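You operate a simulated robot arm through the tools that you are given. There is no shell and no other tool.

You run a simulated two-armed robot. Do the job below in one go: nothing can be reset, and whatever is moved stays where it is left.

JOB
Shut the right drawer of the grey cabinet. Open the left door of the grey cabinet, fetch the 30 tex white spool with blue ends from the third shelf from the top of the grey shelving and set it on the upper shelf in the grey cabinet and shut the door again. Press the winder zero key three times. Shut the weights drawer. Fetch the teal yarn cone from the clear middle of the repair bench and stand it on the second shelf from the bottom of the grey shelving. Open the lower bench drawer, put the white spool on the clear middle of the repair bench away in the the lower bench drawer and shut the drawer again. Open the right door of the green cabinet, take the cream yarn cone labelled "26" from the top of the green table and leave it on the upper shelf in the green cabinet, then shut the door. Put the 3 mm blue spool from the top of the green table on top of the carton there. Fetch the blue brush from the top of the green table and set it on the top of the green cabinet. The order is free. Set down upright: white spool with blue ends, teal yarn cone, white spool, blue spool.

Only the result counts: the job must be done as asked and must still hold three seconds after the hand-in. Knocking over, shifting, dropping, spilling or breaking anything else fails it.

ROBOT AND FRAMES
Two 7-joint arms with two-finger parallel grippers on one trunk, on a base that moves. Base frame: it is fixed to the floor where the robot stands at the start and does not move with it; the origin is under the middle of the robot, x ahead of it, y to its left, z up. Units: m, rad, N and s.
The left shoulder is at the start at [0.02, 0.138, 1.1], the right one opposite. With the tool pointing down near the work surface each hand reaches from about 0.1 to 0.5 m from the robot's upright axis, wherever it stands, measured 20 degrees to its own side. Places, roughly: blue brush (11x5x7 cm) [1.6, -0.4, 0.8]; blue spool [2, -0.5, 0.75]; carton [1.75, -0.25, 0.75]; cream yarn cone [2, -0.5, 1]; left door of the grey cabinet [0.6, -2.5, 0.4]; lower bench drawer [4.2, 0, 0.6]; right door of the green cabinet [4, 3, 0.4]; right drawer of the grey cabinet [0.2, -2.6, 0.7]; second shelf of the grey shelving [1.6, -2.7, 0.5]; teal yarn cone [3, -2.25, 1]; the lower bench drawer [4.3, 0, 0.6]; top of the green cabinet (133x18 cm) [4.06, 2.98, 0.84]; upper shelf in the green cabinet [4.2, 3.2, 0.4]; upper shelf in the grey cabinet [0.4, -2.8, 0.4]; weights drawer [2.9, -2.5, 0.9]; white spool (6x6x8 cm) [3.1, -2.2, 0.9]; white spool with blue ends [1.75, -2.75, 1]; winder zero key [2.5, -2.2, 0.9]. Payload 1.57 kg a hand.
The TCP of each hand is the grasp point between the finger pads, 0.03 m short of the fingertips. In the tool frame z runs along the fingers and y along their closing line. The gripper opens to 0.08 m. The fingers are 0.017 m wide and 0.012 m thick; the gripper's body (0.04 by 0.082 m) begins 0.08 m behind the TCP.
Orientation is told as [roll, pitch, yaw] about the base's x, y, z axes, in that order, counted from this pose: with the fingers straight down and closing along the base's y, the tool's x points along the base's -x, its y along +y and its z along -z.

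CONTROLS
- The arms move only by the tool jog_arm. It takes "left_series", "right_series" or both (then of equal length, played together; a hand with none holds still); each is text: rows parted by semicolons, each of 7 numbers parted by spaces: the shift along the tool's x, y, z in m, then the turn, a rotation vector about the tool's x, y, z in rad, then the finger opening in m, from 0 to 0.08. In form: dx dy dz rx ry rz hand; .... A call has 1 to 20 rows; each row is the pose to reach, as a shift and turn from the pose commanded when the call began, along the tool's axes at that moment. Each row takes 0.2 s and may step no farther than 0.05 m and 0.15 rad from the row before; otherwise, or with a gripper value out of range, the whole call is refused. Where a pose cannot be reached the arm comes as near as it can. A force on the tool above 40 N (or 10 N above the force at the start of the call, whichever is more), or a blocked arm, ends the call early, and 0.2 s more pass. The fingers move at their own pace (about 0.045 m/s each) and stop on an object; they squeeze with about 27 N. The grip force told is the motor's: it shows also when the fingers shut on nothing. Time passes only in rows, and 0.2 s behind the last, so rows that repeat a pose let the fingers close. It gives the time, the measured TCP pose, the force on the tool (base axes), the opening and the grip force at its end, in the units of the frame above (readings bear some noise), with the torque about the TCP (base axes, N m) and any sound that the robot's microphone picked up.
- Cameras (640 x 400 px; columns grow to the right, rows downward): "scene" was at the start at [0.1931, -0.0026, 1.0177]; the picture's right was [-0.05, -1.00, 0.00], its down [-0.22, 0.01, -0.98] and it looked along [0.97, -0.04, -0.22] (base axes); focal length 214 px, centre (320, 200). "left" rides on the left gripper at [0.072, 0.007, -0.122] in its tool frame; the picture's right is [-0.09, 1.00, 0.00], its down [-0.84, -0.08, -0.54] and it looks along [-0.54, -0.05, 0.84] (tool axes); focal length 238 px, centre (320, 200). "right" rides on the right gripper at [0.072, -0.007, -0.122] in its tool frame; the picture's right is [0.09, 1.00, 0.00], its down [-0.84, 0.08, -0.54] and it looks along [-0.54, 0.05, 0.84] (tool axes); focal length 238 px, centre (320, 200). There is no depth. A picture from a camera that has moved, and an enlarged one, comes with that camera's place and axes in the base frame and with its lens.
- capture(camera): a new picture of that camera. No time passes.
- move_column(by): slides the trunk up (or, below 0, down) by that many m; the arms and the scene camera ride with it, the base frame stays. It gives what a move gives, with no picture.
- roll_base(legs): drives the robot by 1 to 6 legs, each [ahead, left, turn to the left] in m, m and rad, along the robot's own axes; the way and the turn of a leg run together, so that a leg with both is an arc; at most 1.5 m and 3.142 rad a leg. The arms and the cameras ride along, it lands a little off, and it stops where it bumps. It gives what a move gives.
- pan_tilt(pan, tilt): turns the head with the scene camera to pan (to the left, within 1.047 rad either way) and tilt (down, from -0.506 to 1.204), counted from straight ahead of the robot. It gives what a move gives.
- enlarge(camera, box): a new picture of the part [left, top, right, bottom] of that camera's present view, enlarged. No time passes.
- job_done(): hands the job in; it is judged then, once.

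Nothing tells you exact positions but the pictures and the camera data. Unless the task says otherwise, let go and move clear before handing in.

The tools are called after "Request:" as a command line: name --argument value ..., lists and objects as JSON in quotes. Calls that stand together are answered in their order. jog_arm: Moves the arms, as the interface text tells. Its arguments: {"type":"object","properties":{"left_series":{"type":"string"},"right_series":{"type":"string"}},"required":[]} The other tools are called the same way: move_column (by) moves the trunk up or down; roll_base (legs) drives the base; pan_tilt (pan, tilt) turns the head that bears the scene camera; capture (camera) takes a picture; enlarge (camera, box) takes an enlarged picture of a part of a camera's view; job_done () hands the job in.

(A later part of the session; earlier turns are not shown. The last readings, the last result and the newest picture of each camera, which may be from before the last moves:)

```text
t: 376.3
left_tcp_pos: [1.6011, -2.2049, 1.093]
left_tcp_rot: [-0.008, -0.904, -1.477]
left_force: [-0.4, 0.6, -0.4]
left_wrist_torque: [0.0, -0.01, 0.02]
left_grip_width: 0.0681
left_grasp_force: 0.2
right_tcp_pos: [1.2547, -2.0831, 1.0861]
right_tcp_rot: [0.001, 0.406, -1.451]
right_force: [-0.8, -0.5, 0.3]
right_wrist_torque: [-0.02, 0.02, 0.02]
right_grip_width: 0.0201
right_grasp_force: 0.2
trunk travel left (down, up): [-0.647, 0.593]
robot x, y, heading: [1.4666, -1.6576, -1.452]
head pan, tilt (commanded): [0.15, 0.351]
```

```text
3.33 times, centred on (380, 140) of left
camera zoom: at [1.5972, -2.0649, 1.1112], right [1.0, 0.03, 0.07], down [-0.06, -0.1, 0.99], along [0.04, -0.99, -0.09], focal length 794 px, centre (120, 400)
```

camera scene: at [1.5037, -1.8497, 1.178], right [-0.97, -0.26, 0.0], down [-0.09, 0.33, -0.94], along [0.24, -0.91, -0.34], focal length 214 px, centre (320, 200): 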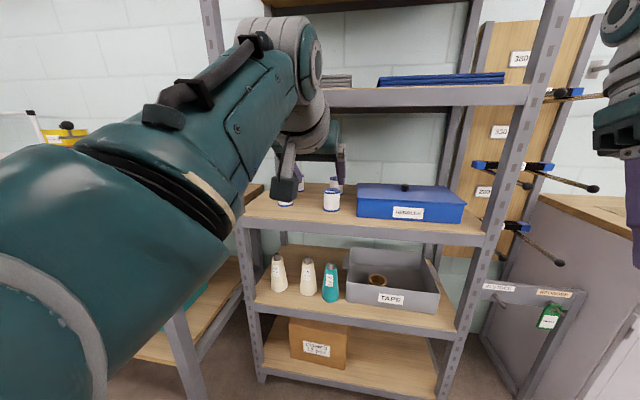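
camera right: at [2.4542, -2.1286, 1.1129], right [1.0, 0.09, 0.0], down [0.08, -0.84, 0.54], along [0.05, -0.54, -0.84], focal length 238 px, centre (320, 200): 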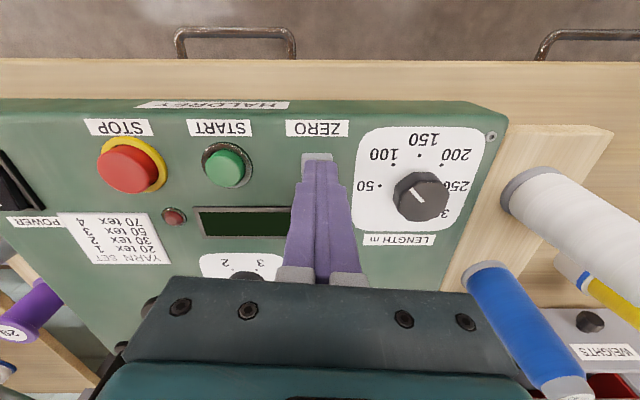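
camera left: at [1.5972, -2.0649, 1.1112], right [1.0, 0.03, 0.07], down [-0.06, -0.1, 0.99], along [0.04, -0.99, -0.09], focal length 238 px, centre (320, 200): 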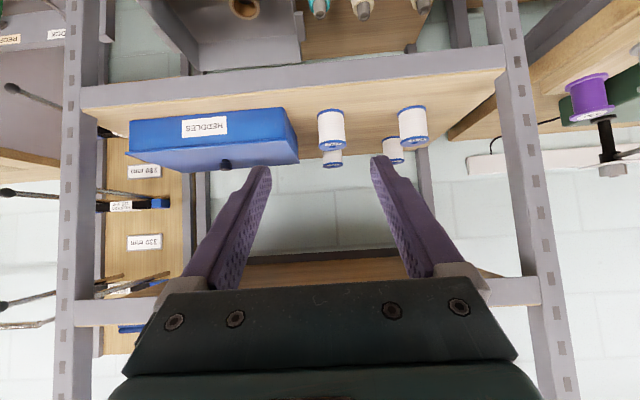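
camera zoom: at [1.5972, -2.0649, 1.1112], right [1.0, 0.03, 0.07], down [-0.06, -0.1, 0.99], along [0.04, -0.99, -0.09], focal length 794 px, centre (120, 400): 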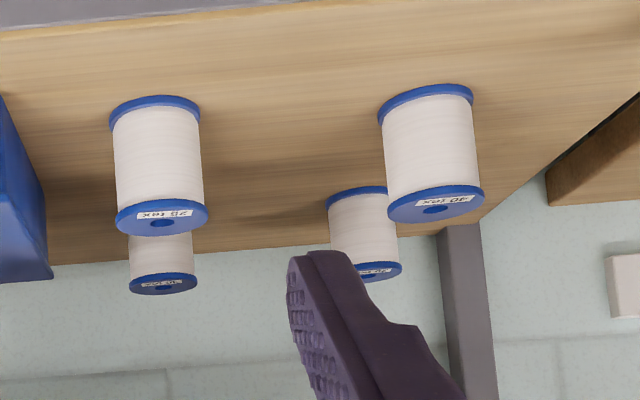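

Request:
enlarge --camera "left" --box '[310, 130, 350, 155]'

Request:
enlarge --camera "left" --box '[390, 125, 430, 150]'

Request:
enlarge --camera "left" --box '[315, 148, 355, 173]'

Request:
enlarge --camera "left" --box '[375, 145, 415, 170]'

```text
16.00 times, centred on (330, 142) of left
camera zoom: at [1.5972, -2.0649, 1.1112], right [1.0, 0.03, 0.07], down [-0.06, -0.1, 0.99], along [0.04, -0.99, -0.09], focal length 3814 px, centre (160, 1120)
```

zoom: 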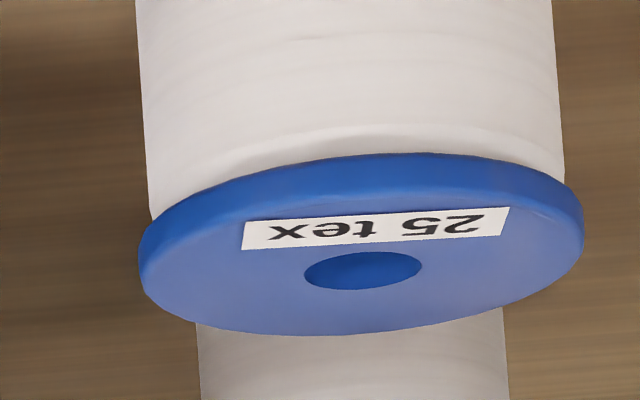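

```text
16.00 times, centred on (410, 138) of left
camera zoom: at [1.5972, -2.0649, 1.1112], right [1.0, 0.03, 0.07], down [-0.06, -0.1, 0.99], along [0.04, -0.99, -0.09], focal length 3814 px, centre (-1120, 1200)
```

zoom: 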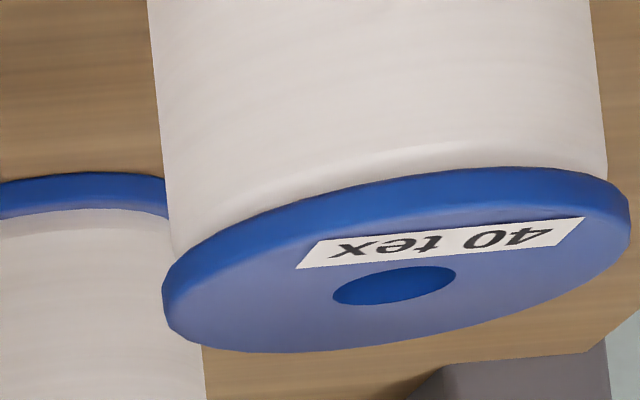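

```text
16.00 times, centred on (335, 160) of left
camera zoom: at [1.5972, -2.0649, 1.1112], right [1.0, 0.03, 0.07], down [-0.06, -0.1, 0.99], along [0.04, -0.99, -0.09], focal length 3814 px, centre (80, 832)
```

zoom: 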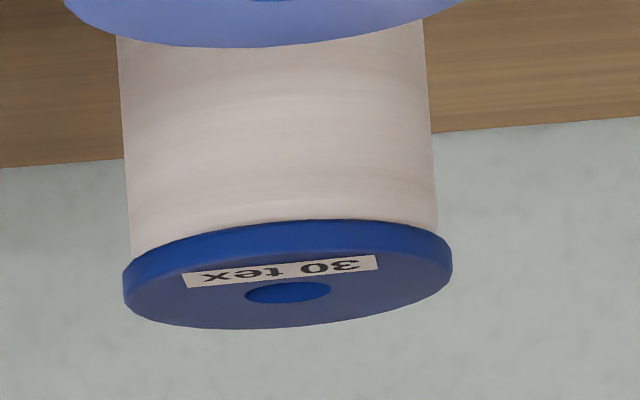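

```text
16.00 times, centred on (395, 158) of left
camera zoom: at [1.5972, -2.0649, 1.1112], right [1.0, 0.03, 0.07], down [-0.06, -0.1, 0.99], along [0.04, -0.99, -0.09], focal length 3814 px, centre (-880, 880)
```

zoom: 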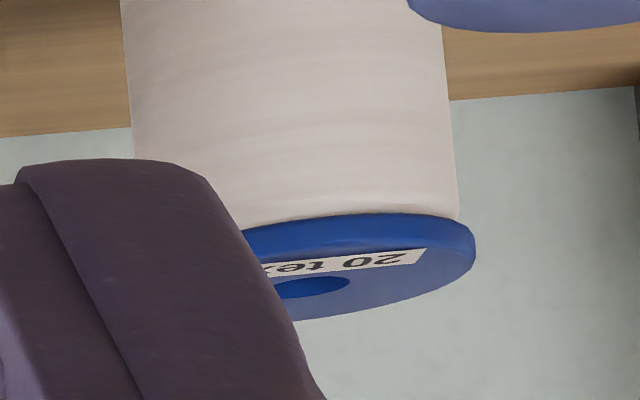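

The spools read: 25 tex (front right), 40 tex (front left), 30 tex behind the 25, 20 tex behind the 40. The 30 tex is at about (1.673, -2.752). I'll come in diagonally between the front spools; first set the hand pose and robot pose.

Request:
roll_base --legs '[[-0.1, 0, -0.268]]'

Request:
jog_arm --left_series "0.016 0.0084 0.02 0.049 0 0.0387 0.05; 0.032 0.0168 0.04 0.098 0 0.0773 0.05; 0.048 0.0252 0.06 0.147 0 0.116 0.05; 0.0644 0.0336 0.08 0.1965 0 0.1546 0.05; 0.0644 0.0336 0.08 0.1965 0 0.1546 0.05" --right_series "0.01 -0.02 0 0 0 0 0; 0.02 -0.04 0 0 0 0 0; 0.03 -0.06 0 0 0 0 0; 0.04 -0.08 0 0 0 0 0; 0.04 -0.08 0 0 0 0 0"

Request:
move_column --by -0.04

Request:
capture --camera "left"

```text
t: 377.6
left_tcp_pos: [1.4529, -2.1226, 1.0934]
left_tcp_rot: [-0.008, -0.906, -1.749]
left_force: [0.0, 0.0, -0.8]
left_wrist_torque: [0.01, 0.01, -0.01]
left_grip_width: 0.0682
left_grasp_force: 0.1
right_tcp_pos: [1.1505, -1.9129, 1.0856]
right_tcp_rot: [0.002, 0.406, -1.725]
right_force: [0.4, 0.0, 0.4]
right_wrist_torque: [0.03, 0.01, 0.0]
right_grip_width: 0.0202
right_grasp_force: 0.0
trunk travel left (down, up): [-0.647, 0.593]
robot x, y, heading: [1.4693, -1.5628, -1.73]
head pan, tilt (commanded): [0.15, 0.351]
```

```text
t: 378.8
left_tcp_pos: [1.4793, -2.151, 0.9953]
left_tcp_rot: [-0.007, -0.909, -2.001]
left_force: [-0.4, -0.5, -0.4]
left_wrist_torque: [-0.03, 0.01, -0.02]
left_grip_width: 0.0502
left_grasp_force: 0.1
right_tcp_pos: [1.0721, -1.8718, 1.085]
right_tcp_rot: [-0.003, 0.454, -1.711]
right_force: [-0.2, 0.4, 0.0]
right_wrist_torque: [-0.01, 0.02, 0.01]
right_grip_width: 0.0001
right_grasp_force: 20.9
right hand out of reach, approached as far as the arm can: row 1, 2, 3, 4, 5
trunk travel left (down, up): [-0.647, 0.593]
robot x, y, heading: [1.4683, -1.5598, -1.727]
head pan, tilt (commanded): [0.15, 0.351]
```

```text
t: 379.7
left_tcp_pos: [1.479, -2.1511, 0.9552]
left_tcp_rot: [-0.007, -0.907, -2.0]
left_force: [-0.1, 1.1, 0.0]
left_wrist_torque: [0.04, -0.03, -0.05]
left_grip_width: 0.0501
left_grasp_force: 0.0
right_tcp_pos: [1.0721, -1.8736, 1.0436]
right_tcp_rot: [-0.001, 0.448, -1.716]
right_force: [-0.1, -0.2, -0.1]
right_wrist_torque: [-0.02, -0.04, 0.02]
right_grip_width: 0.0
right_grasp_force: 20.9
trunk travel left (down, up): [-0.607, 0.633]
robot x, y, heading: [1.4699, -1.5652, -1.721]
head pan, tilt (commanded): [0.15, 0.351]
```

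```text
taken
camera left: at [1.5465, -2.0276, 0.9736], right [0.88, -0.47, 0.07], down [-0.1, -0.05, 0.99], along [-0.46, -0.88, -0.09], focal length 238 px, centre (320, 200)
```

left: 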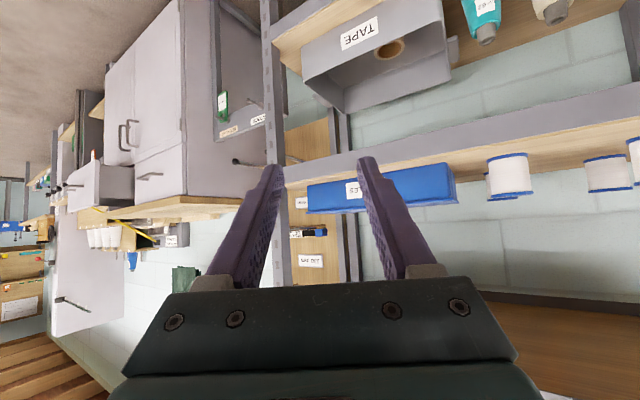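

Request:
roll_base --legs '[[0, 0.368, 0], [0.17, 0, 0]]'

Request:
capture --camera "left"

Request:
capture --camera "scene"

```text
t: 383.1
left_tcp_pos: [1.8185, -2.3747, 0.9549]
left_tcp_rot: [-0.007, -0.907, -1.998]
left_force: [-0.1, -0.7, 0.0]
left_wrist_torque: [0.01, 0.01, 0.01]
left_grip_width: 0.05
left_grasp_force: 0.0
right_tcp_pos: [1.4078, -2.0949, 1.0433]
right_tcp_rot: [0.002, 0.449, -1.722]
right_force: [0.7, -0.3, 0.1]
right_wrist_torque: [0.0, -0.01, -0.02]
right_grip_width: 0.0
right_grasp_force: 21.6
trunk travel left (down, up): [-0.607, 0.633]
robot x, y, heading: [1.8052, -1.7876, -1.725]
head pan, tilt (commanded): [0.15, 0.351]
```

```text
taken
camera left: at [1.8851, -2.2518, 0.9735], right [0.88, -0.47, 0.07], down [-0.1, -0.05, 0.99], along [-0.46, -0.88, -0.09], focal length 238 px, centre (320, 200)
```

left: 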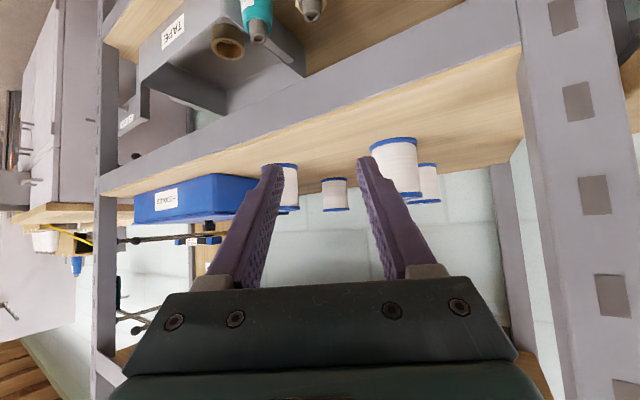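

```text
taken
camera scene: at [1.7924, -1.979, 1.1378], right [-1.0, 0.0, 0.0], down [0.0, 0.34, -0.94], along [0.0, -0.94, -0.34], focal length 214 px, centre (320, 200)
```

scene: 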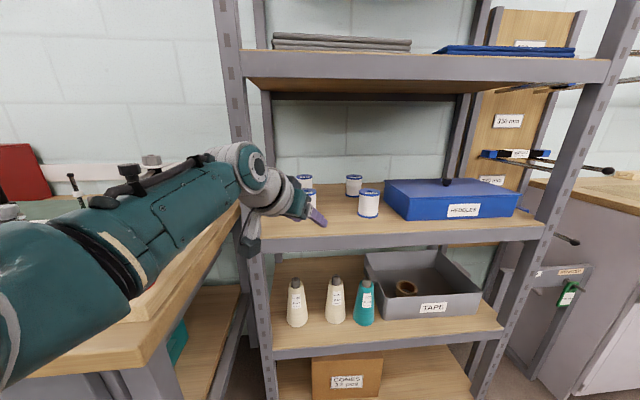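

The 30 tex spool appears right between the fingers. I zoom in both views to refine.

Request:
enlarge --camera "left" --box '[260, 130, 460, 230]'

Request:
enlarge --camera "scene" --box '[280, 150, 440, 250]'

```text
3.20 times, centred on (360, 180) of left
camera zoom: at [1.8851, -2.2518, 0.9735], right [0.88, -0.47, 0.07], down [-0.1, -0.05, 0.99], along [-0.46, -0.88, -0.09], focal length 763 px, centre (192, 264)
```

zoom: 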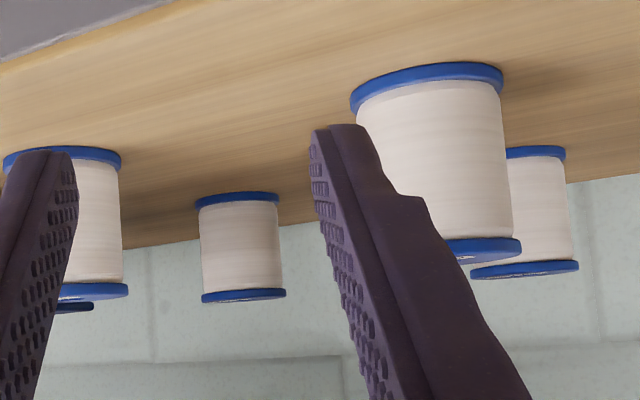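

```text
4.00 times, centred on (360, 200) of scene
camera zoom: at [1.7924, -1.979, 1.1378], right [-1.0, 0.0, 0.0], down [0.0, 0.34, -0.94], along [0.0, -0.94, -0.34], focal length 858 px, centre (160, 200)
```

zoom: 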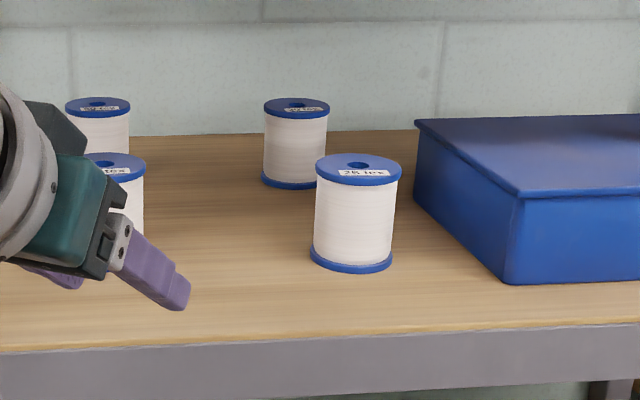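

The 30 tex spool centre is (1.662, -2.763), top z 0.946. Before entering I need the right hand out of the way; I try to pull it back and to the side.

Request:
jog_arm --right_series "0.03 -0.02 0.015 0 0 0 0; 0.06 -0.04 0.03 0 0 0 0; 0.09 -0.06 0.045 0 0 0 0; 0.12 -0.08 0.06 0 0 0 0; 0.135 -0.09 0.065 0 0 0 0; 0.135 -0.09 0.065 0 0 0 0"

```text
t: 384.5
left_tcp_pos: [1.8189, -2.3748, 0.9546]
left_tcp_rot: [-0.007, -0.907, -1.999]
left_force: [0.1, -0.1, 0.2]
left_wrist_torque: [0.02, 0.01, 0.03]
left_grip_width: 0.05
left_grasp_force: 0.0
right_tcp_pos: [1.2805, -1.9917, 1.0464]
right_tcp_rot: [0.001, 0.476, -1.708]
right_force: [-0.2, 0.0, 0.1]
right_wrist_torque: [0.03, 0.01, 0.01]
right_grip_width: 0.0001
right_grasp_force: 21.4
right hand out of reach, approached as far as the arm can: row 1, 2, 3, 4, 5, 6
trunk travel left (down, up): [-0.607, 0.633]
robot x, y, heading: [1.8102, -1.7881, -1.731]
head pan, tilt (commanded): [0.15, 0.351]
```

Request:
jog_arm --right_series "0.04 -0.01 0.02 0 0 0 0; 0.08 -0.02 0.04 0 0 0 0; 0.12 -0.03 0.055 0 0 0 0; 0.16 -0.04 0.07 0 0 0 0; 0.16 -0.04 0.07 0 0 0 0"

Request:
pan_tilt --pan -0.8 --tilt 0.4

Request:
capture --camera "scene"

```text
t: 385.7
left_tcp_pos: [1.8175, -2.3753, 0.9565]
left_tcp_rot: [-0.007, -0.906, -1.999]
left_force: [0.1, -0.2, 0.4]
left_wrist_torque: [0.01, 0.04, 0.01]
left_grip_width: 0.05
left_grasp_force: 0.0
right_tcp_pos: [1.1948, -1.851, 1.0478]
right_tcp_rot: [0.0, 0.503, -1.697]
right_force: [-0.6, 0.5, -0.4]
right_wrist_torque: [-0.01, 0.0, -0.02]
right_grip_width: 0.0
right_grasp_force: 21.3
right hand out of reach, approached as far as the arm can: row 1, 2, 3, 4, 5
trunk travel left (down, up): [-0.607, 0.633]
robot x, y, heading: [1.8075, -1.7896, -1.728]
head pan, tilt (commanded): [0.15, 0.351]
```

```text
t: 386.9
left_tcp_pos: [1.8178, -2.3753, 0.9557]
left_tcp_rot: [-0.006, -0.907, -1.998]
left_force: [-0.4, 0.5, 0.5]
left_wrist_torque: [-0.03, -0.01, -0.01]
left_grip_width: 0.0501
left_grasp_force: 0.1
right_tcp_pos: [1.1931, -1.8492, 1.0481]
right_tcp_rot: [-0.001, 0.497, -1.705]
right_force: [0.3, -0.2, -0.2]
right_wrist_torque: [0.02, -0.03, -0.01]
right_grip_width: 0.0
right_grasp_force: 21.3
trunk travel left (down, up): [-0.607, 0.633]
robot x, y, heading: [1.8087, -1.7876, -1.73]
head pan, tilt (commanded): [-0.799, 0.4]
```

```text
taken
camera scene: at [1.7173, -1.9394, 1.1333], right [-0.58, 0.82, 0.0], down [0.32, 0.23, -0.92], along [-0.75, -0.53, -0.39], focal length 214 px, centre (320, 200)
```

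scene: 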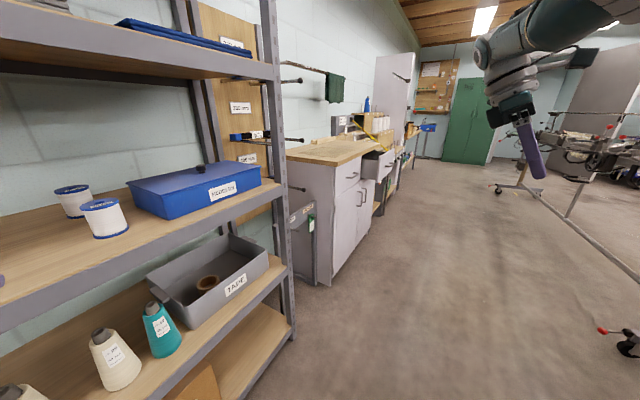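

The right hand is now safely out to the side. I raise slightly so the fingertips clear the front spools and drive in diagonally, first half.

Request:
move_column --by 0.022

Request:
pan_tilt --pan 0.0 --tilt 0.4

Request:
roll_base --legs '[[0.22, -0.05, 0]]'

Request:
capture --camera "scene"

Request:
capture --camera "left"

```text
t: 387.6
left_tcp_pos: [1.8185, -2.3752, 0.9771]
left_tcp_rot: [-0.007, -0.906, -1.997]
left_force: [-0.3, 0.0, 0.4]
left_wrist_torque: [0.02, -0.01, -0.02]
left_grip_width: 0.0501
left_grasp_force: 0.2
right_tcp_pos: [1.1937, -1.8472, 1.0699]
right_tcp_rot: [0.001, 0.495, -1.706]
right_force: [-0.2, -0.2, -0.3]
right_wrist_torque: [-0.02, 0.0, 0.01]
right_grip_width: 0.0001
right_grasp_force: 21.5
trunk travel left (down, up): [-0.629, 0.611]
robot x, y, heading: [1.8046, -1.7891, -1.727]
head pan, tilt (commanded): [-0.799, 0.4]
```

```text
t: 388.7
left_tcp_pos: [1.8184, -2.3749, 0.9786]
left_tcp_rot: [-0.006, -0.905, -1.997]
left_force: [0.7, 0.6, 0.2]
left_wrist_torque: [-0.01, 0.02, 0.01]
left_grip_width: 0.0501
left_grasp_force: 0.0
right_tcp_pos: [1.1947, -1.8472, 1.0703]
right_tcp_rot: [0.002, 0.494, -1.711]
right_force: [-0.9, -0.1, -0.2]
right_wrist_torque: [-0.04, -0.01, -0.02]
right_grip_width: 0.0
right_grasp_force: 21.7
trunk travel left (down, up): [-0.629, 0.611]
robot x, y, heading: [1.8087, -1.7898, -1.727]
head pan, tilt (commanded): [0.0, 0.4]
```

```text
t: 390.4
left_tcp_pos: [1.7358, -2.5878, 0.9771]
left_tcp_rot: [-0.006, -0.906, -1.998]
left_force: [-0.1, -0.2, -0.1]
left_wrist_torque: [0.01, -0.03, 0.0]
left_grip_width: 0.0501
left_grasp_force: 0.0
right_tcp_pos: [1.1111, -2.0579, 1.0711]
right_tcp_rot: [0.003, 0.49, -1.713]
right_force: [-0.5, 0.1, 0.3]
right_wrist_torque: [0.0, 0.02, -0.03]
right_grip_width: 0.0
right_grasp_force: 21.6
trunk travel left (down, up): [-0.629, 0.611]
robot x, y, heading: [1.7284, -1.9979, -1.725]
head pan, tilt (commanded): [0.0, 0.4]
```

```text
taken
camera scene: at [1.6963, -2.1896, 1.1553], right [-0.99, 0.15, 0.0], down [0.06, 0.38, -0.92], along [-0.14, -0.91, -0.39], focal length 214 px, centre (320, 200)
```

scene: 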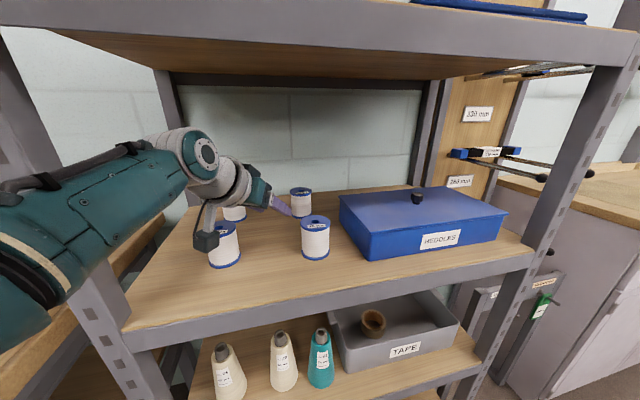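

```text
taken
camera left: at [1.8033, -2.4637, 0.9954], right [0.88, -0.47, 0.07], down [-0.1, -0.05, 0.99], along [-0.46, -0.88, -0.09], focal length 238 px, centre (320, 200)
```

left: 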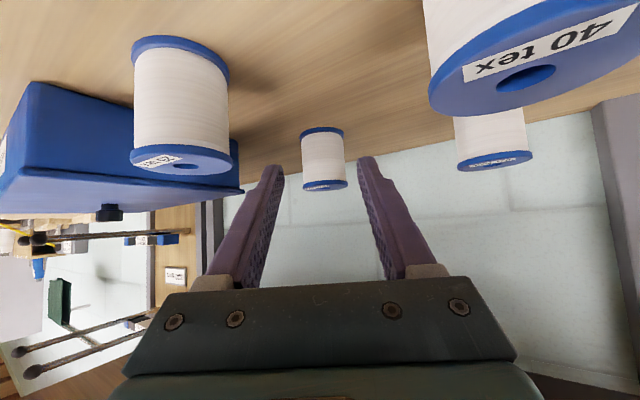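

The 30 tex spool is centred ahead; I open the fingers and drive the rest above its top.

Request:
jog_arm --left_series "0 0 0 0 0 0 0.07; 0 0 0 0 0 0 0.08; 0 0 0 0 0 0 0.08"

Request:
roll_base --legs '[[0.185, -0.047, 0]]'

Request:
capture --camera "left"

Request:
capture --camera "scene"

```text
t: 391.2
left_tcp_pos: [1.7363, -2.5865, 0.9768]
left_tcp_rot: [-0.006, -0.905, -1.997]
left_force: [-1.4, 0.1, -0.4]
left_wrist_torque: [-0.03, -0.02, -0.03]
left_grip_width: 0.08
left_grasp_force: 0.1
right_tcp_pos: [1.1108, -2.0561, 1.0685]
right_tcp_rot: [0.005, 0.496, -1.716]
right_force: [0.8, -0.1, -0.1]
right_wrist_torque: [0.02, 0.01, 0.01]
right_grip_width: 0.0
right_grasp_force: 20.8
trunk travel left (down, up): [-0.629, 0.611]
robot x, y, heading: [1.7221, -2.002, -1.729]
head pan, tilt (commanded): [0.0, 0.4]
```

```text
t: 392.6
left_tcp_pos: [1.6234, -2.7186, 0.9787]
left_tcp_rot: [-0.022, -0.919, -1.997]
left_force: [-2.2, -3.0, 15.1]
left_wrist_torque: [-0.59, -0.33, -0.24]
left_grip_width: 0.0787
left_grasp_force: 0.1
right_tcp_pos: [1.0027, -2.1799, 1.075]
right_tcp_rot: [-0.01, 0.505, -1.731]
right_force: [-0.5, 0.6, -0.9]
right_wrist_torque: [0.0, -0.01, -0.02]
right_grip_width: 0.0
right_grasp_force: 21.1
trunk travel left (down, up): [-0.629, 0.611]
robot x, y, heading: [1.6273, -2.1356, -1.732]
head pan, tilt (commanded): [0.0, 0.4]
stopped in leg 1: the robot was blocked; the commanded pose is now the measured one
```

```text
taken
camera left: at [1.6916, -2.5953, 0.9937], right [0.88, -0.48, 0.06], down [-0.09, -0.04, 0.99], along [-0.47, -0.88, -0.08], focal length 238 px, centre (320, 200)
```

left: 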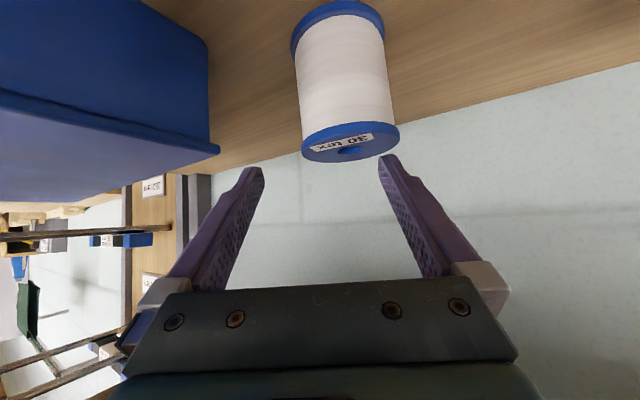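

```text
taken
camera scene: at [1.5886, -2.3192, 1.1534], right [-0.99, 0.16, 0.01], down [0.05, 0.39, -0.92], along [-0.15, -0.91, -0.39], focal length 214 px, centre (320, 200)
```

scene: 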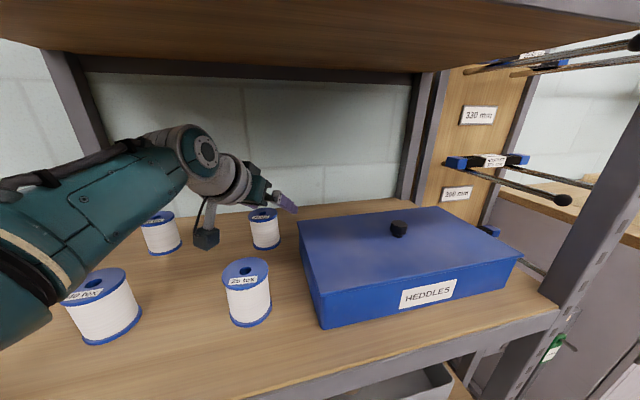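

The base was blocked (likely its foot against the shelving) and slid sideways, so one finger is over the HEDDLES box edge. Everything still stands; I lift slightly to release any contact, then look closely.

Request:
move_column --by 0.02

Request:
enlarge --camera "scene" --box '[200, 180, 360, 340]'

Request:
enlarge --camera "left" --box '[120, 80, 440, 280]'

```text
t: 393.3
left_tcp_pos: [1.627, -2.7163, 0.9915]
left_tcp_rot: [-0.032, -0.899, -1.983]
left_force: [-0.4, -1.0, 0.8]
left_wrist_torque: [0.06, -0.03, -0.02]
left_grip_width: 0.08
left_grasp_force: 0.1
right_tcp_pos: [1.0033, -2.1797, 1.096]
right_tcp_rot: [-0.013, 0.504, -1.73]
right_force: [-1.4, 1.1, -1.0]
right_wrist_torque: [-0.1, -0.17, -0.08]
right_grip_width: 0.0002
right_grasp_force: 21.5
trunk travel left (down, up): [-0.649, 0.591]
robot x, y, heading: [1.6305, -2.1324, -1.727]
head pan, tilt (commanded): [0.0, 0.4]
```

```text
2.50 times, centred on (280, 260) of scene
camera zoom: at [1.5898, -2.3194, 1.1749], right [-0.99, 0.16, 0.01], down [0.05, 0.39, -0.92], along [-0.15, -0.91, -0.39], focal length 536 px, centre (420, 50)
```

zoom: 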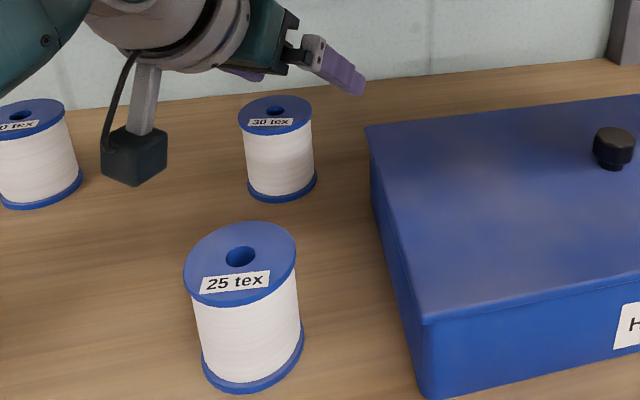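

```text
2.00 times, centred on (280, 180) of left
camera zoom: at [1.6937, -2.5924, 1.0104], right [0.88, -0.47, 0.05], down [-0.09, -0.06, 0.99], along [-0.47, -0.88, -0.1], focal length 477 px, centre (400, 240)
```

zoom: 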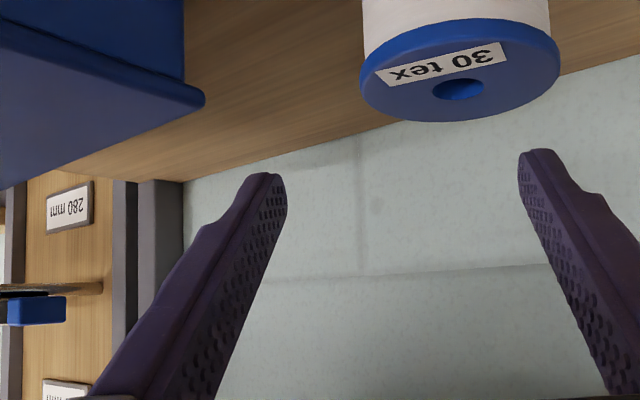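

Request:
roll_base --legs '[[-0.03, 0.02, 0]]'

Request:
pan_tilt --pan 0.6 --tilt 0.3

Request:
capture --camera "scene"

```text
t: 394.1
left_tcp_pos: [1.6631, -2.6955, 0.9951]
left_tcp_rot: [-0.007, -0.902, -2.0]
left_force: [0.4, 0.2, 0.5]
left_wrist_torque: [-0.01, 0.04, 0.0]
left_grip_width: 0.0799
left_grasp_force: 0.1
right_tcp_pos: [1.0392, -2.1613, 1.0905]
right_tcp_rot: [0.003, 0.5, -1.719]
right_force: [0.2, 0.4, -1.1]
right_wrist_torque: [0.02, 0.01, -0.02]
right_grip_width: 0.0002
right_grasp_force: 20.8
trunk travel left (down, up): [-0.649, 0.591]
robot x, y, heading: [1.6566, -2.1072, -1.728]
head pan, tilt (commanded): [0.0, 0.4]
```

```text
t: 395.1
left_tcp_pos: [1.662, -2.6947, 0.9971]
left_tcp_rot: [-0.007, -0.903, -2.0]
left_force: [-0.1, 0.3, 0.3]
left_wrist_torque: [0.02, -0.01, -0.01]
left_grip_width: 0.0798
left_grasp_force: 0.0
right_tcp_pos: [1.0393, -2.1617, 1.0888]
right_tcp_rot: [0.002, 0.499, -1.721]
right_force: [-0.3, 0.1, 0.6]
right_wrist_torque: [0.0, 0.02, -0.01]
right_grip_width: 0.0
right_grasp_force: 20.7
trunk travel left (down, up): [-0.649, 0.591]
robot x, y, heading: [1.6565, -2.1075, -1.722]
head pan, tilt (commanded): [0.6, 0.3]
```

```text
taken
camera scene: at [1.6784, -2.2905, 1.1845], right [-0.9, -0.43, 0.0], down [-0.13, 0.27, -0.96], along [0.41, -0.86, -0.3], focal length 214 px, centre (320, 200)
```

scene: 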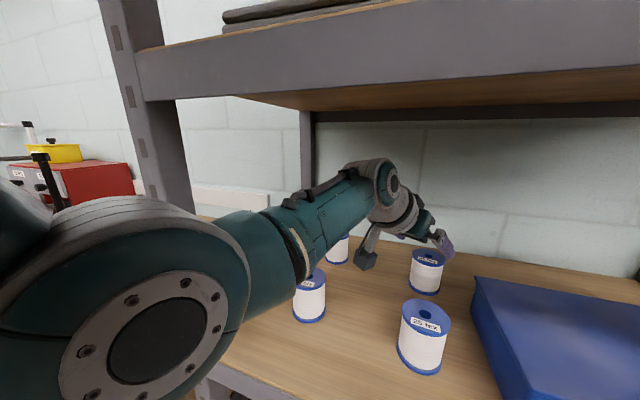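

I see the forearm close to the 40 tex spool and the base at its limit against the shelving. I'll back out the same way and re-enter with the robot turned so that the left shoulder is closer to the shelf.

Request:
roll_base --legs '[[-0.34, 0.08, 0], [-0.15, 0, 0]]'

Request:
pan_tilt --pan 0.2 --tilt 0.35

Request:
capture --camera "scene"

```text
t: 398.4
left_tcp_pos: [1.8211, -2.2232, 0.9969]
left_tcp_rot: [-0.006, -0.901, -1.994]
left_force: [-0.1, 0.6, -0.2]
left_wrist_torque: [-0.01, 0.0, -0.03]
left_grip_width: 0.0798
left_grasp_force: 0.0
right_tcp_pos: [1.1931, -1.6943, 1.09]
right_tcp_rot: [0.004, 0.498, -1.714]
right_force: [0.2, -0.5, -0.4]
right_wrist_torque: [0.0, 0.01, -0.01]
right_grip_width: 0.0
right_grasp_force: 21.3
trunk travel left (down, up): [-0.649, 0.591]
robot x, y, heading: [1.808, -1.6381, -1.721]
head pan, tilt (commanded): [0.6, 0.3]
```

```text
t: 399.2
left_tcp_pos: [1.8206, -2.2243, 0.9956]
left_tcp_rot: [-0.007, -0.904, -1.995]
left_force: [-0.2, 0.3, 0.6]
left_wrist_torque: [0.01, 0.02, 0.0]
left_grip_width: 0.08
left_grasp_force: 0.0
right_tcp_pos: [1.1935, -1.6947, 1.0889]
right_tcp_rot: [0.002, 0.501, -1.714]
right_force: [0.3, 0.1, -0.7]
right_wrist_torque: [0.0, 0.0, -0.05]
right_grip_width: 0.0001
right_grasp_force: 21.3
trunk travel left (down, up): [-0.649, 0.591]
robot x, y, heading: [1.8087, -1.6383, -1.724]
head pan, tilt (commanded): [0.201, 0.351]
```

```text
taken
camera scene: at [1.7974, -1.8281, 1.1798], right [-1.0, -0.05, 0.0], down [-0.02, 0.34, -0.94], along [0.05, -0.94, -0.34], focal length 214 px, centre (320, 200)
```

scene: 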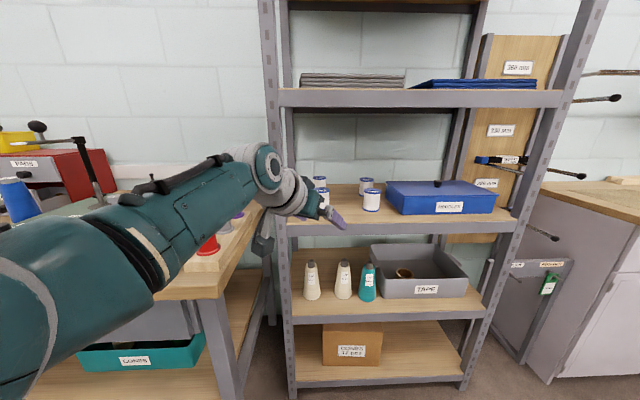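

All spools are upright and in place. I turn the robot clockwise and re-pose the left arm so its shoulder leads.

Request:
roll_base --legs '[[0, 0, -0.476]]'

Request:
jog_arm --left_series "0.0056 0.0326 -0.0178 -0.047 0 -0.037 0.05; 0.0112 0.0652 -0.0357 -0.0939 0 -0.0739 0.05; 0.0168 0.0977 -0.0535 -0.1409 0 -0.1109 0.05; 0.0224 0.1303 -0.0713 -0.1878 0 -0.1478 0.05; 0.028 0.1629 -0.0891 -0.2348 0 -0.1848 0.05; 0.0336 0.1955 -0.107 -0.2817 0 -0.2217 0.05; 0.0392 0.228 -0.1248 -0.3287 0 -0.2587 0.05; 0.0448 0.2606 -0.1426 -0.3756 0 -0.2956 0.05; 0.0448 0.2606 -0.1426 -0.3756 0 -0.2956 0.05"

Request:
move_column --by -0.07

Request:
capture --camera "left"

Request:
capture --camera "scene"

```text
t: 401.0
left_tcp_pos: [1.5499, -2.1644, 0.9961]
left_tcp_rot: [-0.006, -0.901, -2.47]
left_force: [-0.2, -0.5, -0.1]
left_wrist_torque: [0.02, -0.03, 0.01]
left_grip_width: 0.0798
left_grasp_force: 0.0
right_tcp_pos: [1.2361, -1.4058, 1.0895]
right_tcp_rot: [0.001, 0.502, -2.19]
right_force: [0.7, 0.1, -0.5]
right_wrist_torque: [-0.03, -0.02, -0.01]
right_grip_width: 0.0
right_grasp_force: 21.2
trunk travel left (down, up): [-0.649, 0.591]
robot x, y, heading: [1.8073, -1.6382, -2.201]
head pan, tilt (commanded): [0.201, 0.351]
```

```text
t: 403.0
left_tcp_pos: [1.821, -2.283, 1.0474]
left_tcp_rot: [-0.005, -0.902, -1.995]
left_force: [-0.8, -0.4, -0.3]
left_wrist_torque: [0.03, -0.01, 0.01]
left_grip_width: 0.0501
left_grasp_force: 0.0
right_tcp_pos: [1.2356, -1.4053, 1.0895]
right_tcp_rot: [0.002, 0.502, -2.189]
right_force: [-0.4, 0.2, 0.0]
right_wrist_torque: [0.0, 0.04, -0.04]
right_grip_width: 0.0
right_grasp_force: 21.1
trunk travel left (down, up): [-0.649, 0.591]
robot x, y, heading: [1.8091, -1.6396, -2.203]
head pan, tilt (commanded): [0.201, 0.351]
```

```text
t: 404.1
left_tcp_pos: [1.8195, -2.2831, 0.9766]
left_tcp_rot: [-0.007, -0.9, -1.995]
left_force: [0.0, -0.1, 0.1]
left_wrist_torque: [0.0, 0.0, 0.0]
left_grip_width: 0.0501
left_grasp_force: 0.1
right_tcp_pos: [1.235, -1.4063, 1.0195]
right_tcp_rot: [0.003, 0.501, -2.19]
right_force: [0.6, 0.6, -0.4]
right_wrist_torque: [0.0, 0.0, -0.01]
right_grip_width: 0.0
right_grasp_force: 21.1
trunk travel left (down, up): [-0.579, 0.661]
robot x, y, heading: [1.8147, -1.64, -2.197]
head pan, tilt (commanded): [0.201, 0.351]
```

```text
taken
camera left: at [1.886, -2.1595, 0.9961], right [0.88, -0.47, 0.07], down [-0.11, -0.06, 0.99], along [-0.46, -0.88, -0.1], focal length 238 px, centre (320, 200)
```

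left: 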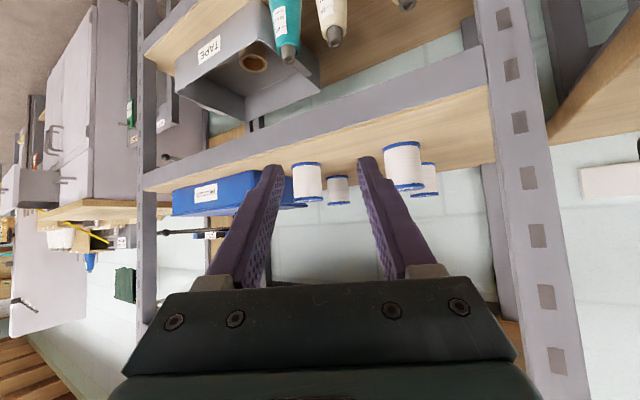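

```text
taken
camera scene: at [1.7104, -1.802, 1.1098], right [-0.91, 0.41, 0.0], down [0.14, 0.31, -0.94], along [-0.39, -0.85, -0.34], focal length 214 px, centre (320, 200)
```

scene: 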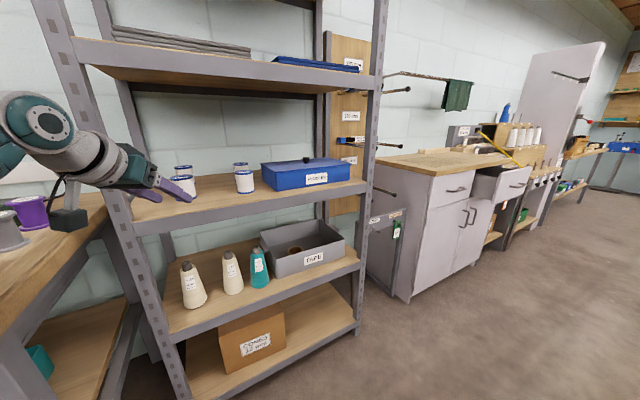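

I drive in along the same diagonal line in steps, watching for the base limit.

Request:
roll_base --legs '[[0.286, 0.091, 0]]'

Request:
capture --camera "left"

Request:
capture --camera "scene"

```text
t: 406.2
left_tcp_pos: [1.7238, -2.5711, 0.9772]
left_tcp_rot: [-0.006, -0.902, -1.99]
left_force: [0.6, 0.5, -0.3]
left_wrist_torque: [-0.01, 0.0, 0.02]
left_grip_width: 0.0499
left_grasp_force: 0.1
right_tcp_pos: [1.1371, -1.696, 1.0184]
right_tcp_rot: [0.001, 0.501, -2.187]
right_force: [0.1, 0.2, 0.0]
right_wrist_torque: [-0.01, -0.01, 0.02]
right_grip_width: 0.0001
right_grasp_force: 21.1
trunk travel left (down, up): [-0.579, 0.661]
robot x, y, heading: [1.7083, -1.928, -2.198]
head pan, tilt (commanded): [0.201, 0.351]
```

```text
taken
camera left: at [1.7898, -2.4471, 0.996], right [0.88, -0.46, 0.07], down [-0.11, -0.06, 0.99], along [-0.46, -0.88, -0.1], focal length 238 px, centre (320, 200)
```

left: 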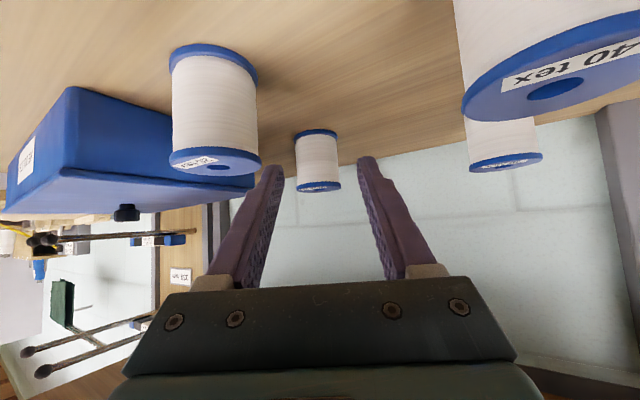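

```text
taken
camera scene: at [1.6129, -2.0902, 1.1098], right [-0.91, 0.41, 0.0], down [0.14, 0.31, -0.94], along [-0.39, -0.86, -0.34], focal length 214 px, centre (320, 200)
```

scene: 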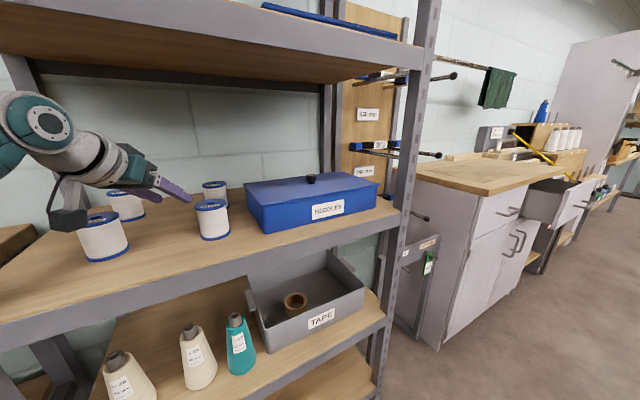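

The 30 tex spool seems to have been nudged a couple of centimetres by the finger earlier (it's the one I'm fetching, and it's upright). I re-measure it.

Request:
enlarge --camera "scene" --box '[80, 160, 260, 280]'

Request:
enlarge --camera "left" --box '[160, 30, 400, 200]'

```text
3.33 times, centred on (170, 220) of scene
camera zoom: at [1.6129, -2.0902, 1.1098], right [-0.91, 0.41, 0.0], down [0.14, 0.31, -0.94], along [-0.39, -0.86, -0.34], focal length 715 px, centre (820, 133)
```

zoom: 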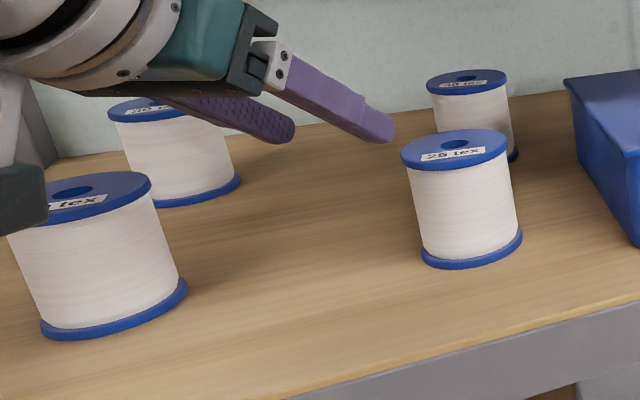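

```text
2.35 times, centred on (280, 115) of left
camera zoom: at [1.7898, -2.4471, 0.996], right [0.88, -0.46, 0.07], down [-0.11, -0.06, 0.99], along [-0.46, -0.88, -0.1], focal length 561 px, centre (414, 400)
```

zoom: 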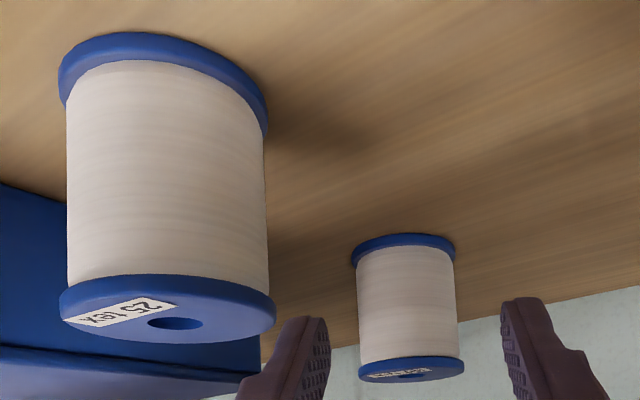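

The 30 tex spool is now at (1.643, -2.735); the 25 tex and the box are unmoved. I rotate the hand a bit more, open the fingers, and move over it at a safe height.

Request:
jog_arm --left_series "0 0 0 0.0628 0 0.0496 0.06; 0 0 0 0.1255 0 0.0992 0.08; 0 0 0 0.1255 0 0.0992 0.08"

Request:
roll_base --legs '[[0.178, 0.0305, 0]]'

Request:
capture --camera "left"

Request:
capture --camera "scene"

```text
t: 407.0
left_tcp_pos: [1.7238, -2.5695, 0.9773]
left_tcp_rot: [-0.006, -0.899, -2.155]
left_force: [0.1, 0.2, -0.2]
left_wrist_torque: [0.02, -0.01, -0.02]
left_grip_width: 0.0799
left_grasp_force: 0.0
right_tcp_pos: [1.1365, -1.6949, 1.0202]
right_tcp_rot: [0.0, 0.501, -2.186]
right_force: [0.2, 0.2, 0.5]
right_wrist_torque: [-0.04, 0.0, 0.01]
right_grip_width: 0.0002
right_grasp_force: 21.4
trunk travel left (down, up): [-0.579, 0.661]
robot x, y, heading: [1.7125, -1.9248, -2.192]
head pan, tilt (commanded): [0.201, 0.351]
```

```text
t: 408.5
left_tcp_pos: [1.6385, -2.7359, 0.9775]
left_tcp_rot: [-0.006, -0.901, -2.156]
left_force: [0.5, -0.7, 0.6]
left_wrist_torque: [0.02, 0.0, 0.01]
left_grip_width: 0.0799
left_grasp_force: 0.1
right_tcp_pos: [1.0559, -1.8572, 1.0176]
right_tcp_rot: [0.003, 0.499, -2.193]
right_force: [0.4, 0.8, -0.3]
right_wrist_torque: [-0.03, -0.01, 0.02]
right_grip_width: 0.0
right_grasp_force: 21.6
trunk travel left (down, up): [-0.579, 0.661]
robot x, y, heading: [1.6288, -2.0927, -2.198]
head pan, tilt (commanded): [0.201, 0.351]
```

```text
taken
camera left: at [1.7247, -2.6247, 0.9958], right [0.8, -0.6, 0.07], down [-0.11, -0.04, 0.99], along [-0.6, -0.8, -0.1], focal length 238 px, centre (320, 200)
```

left: 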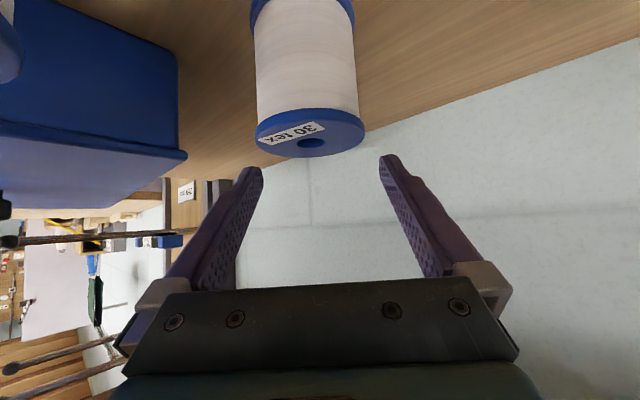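

```text
taken
camera scene: at [1.53, -2.2556, 1.1098], right [-0.91, 0.42, 0.0], down [0.14, 0.31, -0.94], along [-0.39, -0.85, -0.34], focal length 214 px, centre (320, 200)
```

scene: 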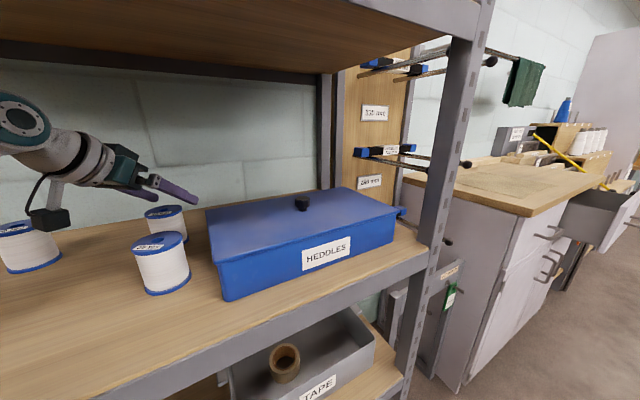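

The TCP is exactly above the 30 tex spool. I lower the column and close the fingers.

Request:
move_column --by -0.047

Request:
jog_arm --left_series "0 0 0 0 0 0 0.07; 0 0 0 0 0 0 0.06; 0 0 0 0 0 0 0.04; 0 0 0 0 0 0 0.04; 0 0 0 0 0 0 0.04; 0 0 0 0 0 0 0.04"

Request:
capture --camera "left"

Request:
capture --camera "scene"

```text
t: 409.4
left_tcp_pos: [1.6411, -2.7428, 0.965]
left_tcp_rot: [0.016, -0.917, -2.176]
left_force: [0.2, 0.2, -0.1]
left_wrist_torque: [-0.01, -0.01, 0.01]
left_grip_width: 0.0802
left_grasp_force: 0.0
right_tcp_pos: [1.0563, -1.8634, 0.9866]
right_tcp_rot: [0.019, 0.484, -2.185]
right_force: [0.0, -0.7, 0.2]
right_wrist_torque: [-0.02, 0.0, 0.0]
right_grip_width: 0.0
right_grasp_force: 21.1
trunk travel left (down, up): [-0.532, 0.708]
robot x, y, heading: [1.626, -2.0767, -2.201]
head pan, tilt (commanded): [0.201, 0.351]
```

```text
t: 411.0
left_tcp_pos: [1.6405, -2.7442, 0.9661]
left_tcp_rot: [0.025, -0.922, -2.181]
left_force: [0.3, -0.6, -0.5]
left_wrist_torque: [-0.01, -0.01, -0.01]
left_grip_width: 0.0399
left_grasp_force: 0.0
right_tcp_pos: [1.0563, -1.8671, 0.9821]
right_tcp_rot: [0.026, 0.481, -2.184]
right_force: [0.6, 0.1, 0.2]
right_wrist_torque: [0.0, 0.01, 0.01]
right_grip_width: 0.0
right_grasp_force: 20.9
trunk travel left (down, up): [-0.532, 0.708]
robot x, y, heading: [1.6253, -2.0775, -2.199]
head pan, tilt (commanded): [0.201, 0.351]
stopped in row 6 (left hand): the arm was blocked; the commanded pose is now the measured one
```

```text
taken
camera left: at [1.726, -2.633, 0.9827], right [0.79, -0.6, 0.09], down [-0.12, -0.01, 0.99], along [-0.6, -0.8, -0.08], focal length 238 px, centre (320, 200)
```

left: 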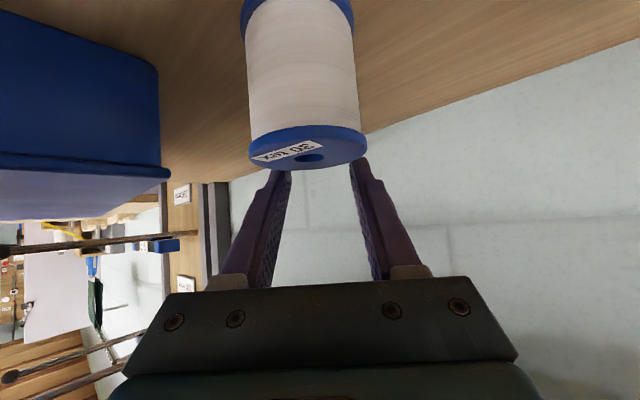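

```text
taken
camera scene: at [1.5309, -2.2609, 1.0859], right [-0.91, 0.42, -0.01], down [0.15, 0.29, -0.95], along [-0.39, -0.86, -0.32], focal length 214 px, centre (320, 200)
```

scene: 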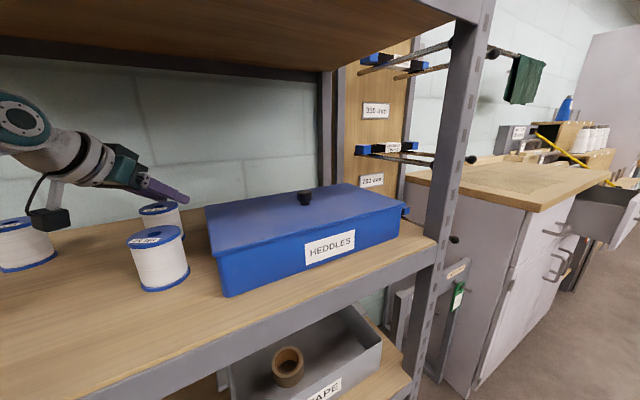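

Lowering the column pressed my forearm/elbow onto something, so I immediately raise it again and inspect.

Request:
move_column --by 0.05

Request:
pan_tilt --pan 1.0 --tilt 0.45

Request:
capture --camera "scene"

```text
t: 411.9
left_tcp_pos: [1.6366, -2.7234, 0.9784]
left_tcp_rot: [-0.008, -0.901, -2.156]
left_force: [-0.6, -0.1, -0.1]
left_wrist_torque: [0.0, 0.03, 0.03]
left_grip_width: 0.0399
left_grasp_force: 0.1
right_tcp_pos: [1.055, -1.8449, 1.021]
right_tcp_rot: [0.003, 0.503, -2.192]
right_force: [-0.1, -0.7, -0.2]
right_wrist_torque: [0.03, 0.01, -0.02]
right_grip_width: 0.0
right_grasp_force: 21.3
trunk travel left (down, up): [-0.582, 0.658]
robot x, y, heading: [1.6281, -2.0764, -2.199]
head pan, tilt (commanded): [0.201, 0.351]
```

```text
t: 413.0
left_tcp_pos: [1.6372, -2.7222, 0.9807]
left_tcp_rot: [-0.007, -0.902, -2.157]
left_force: [-1.1, 1.2, 1.0]
left_wrist_torque: [0.0, 0.03, 0.0]
left_grip_width: 0.0401
left_grasp_force: 0.0
right_tcp_pos: [1.0541, -1.8452, 1.0219]
right_tcp_rot: [0.001, 0.502, -2.192]
right_force: [0.4, 0.2, -0.1]
right_wrist_torque: [0.01, 0.03, 0.0]
right_grip_width: 0.0
right_grasp_force: 21.1
trunk travel left (down, up): [-0.582, 0.658]
robot x, y, heading: [1.6265, -2.0757, -2.195]
head pan, tilt (commanded): [1.0, 0.45]
```

```text
taken
camera scene: at [1.6006, -2.2431, 1.1036], right [-0.93, -0.36, 0.0], down [-0.16, 0.41, -0.9], along [0.32, -0.84, -0.44], focal length 214 px, centre (320, 200)
```

scene: 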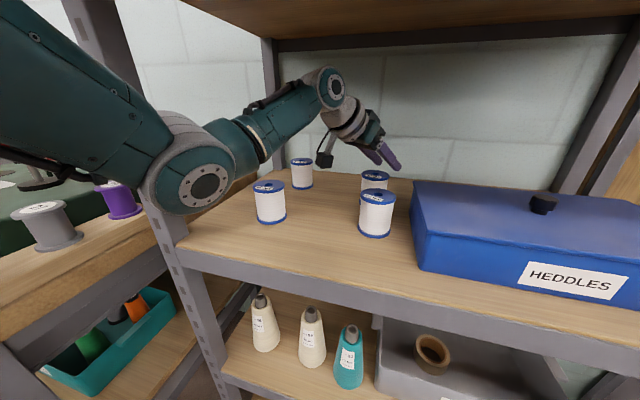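

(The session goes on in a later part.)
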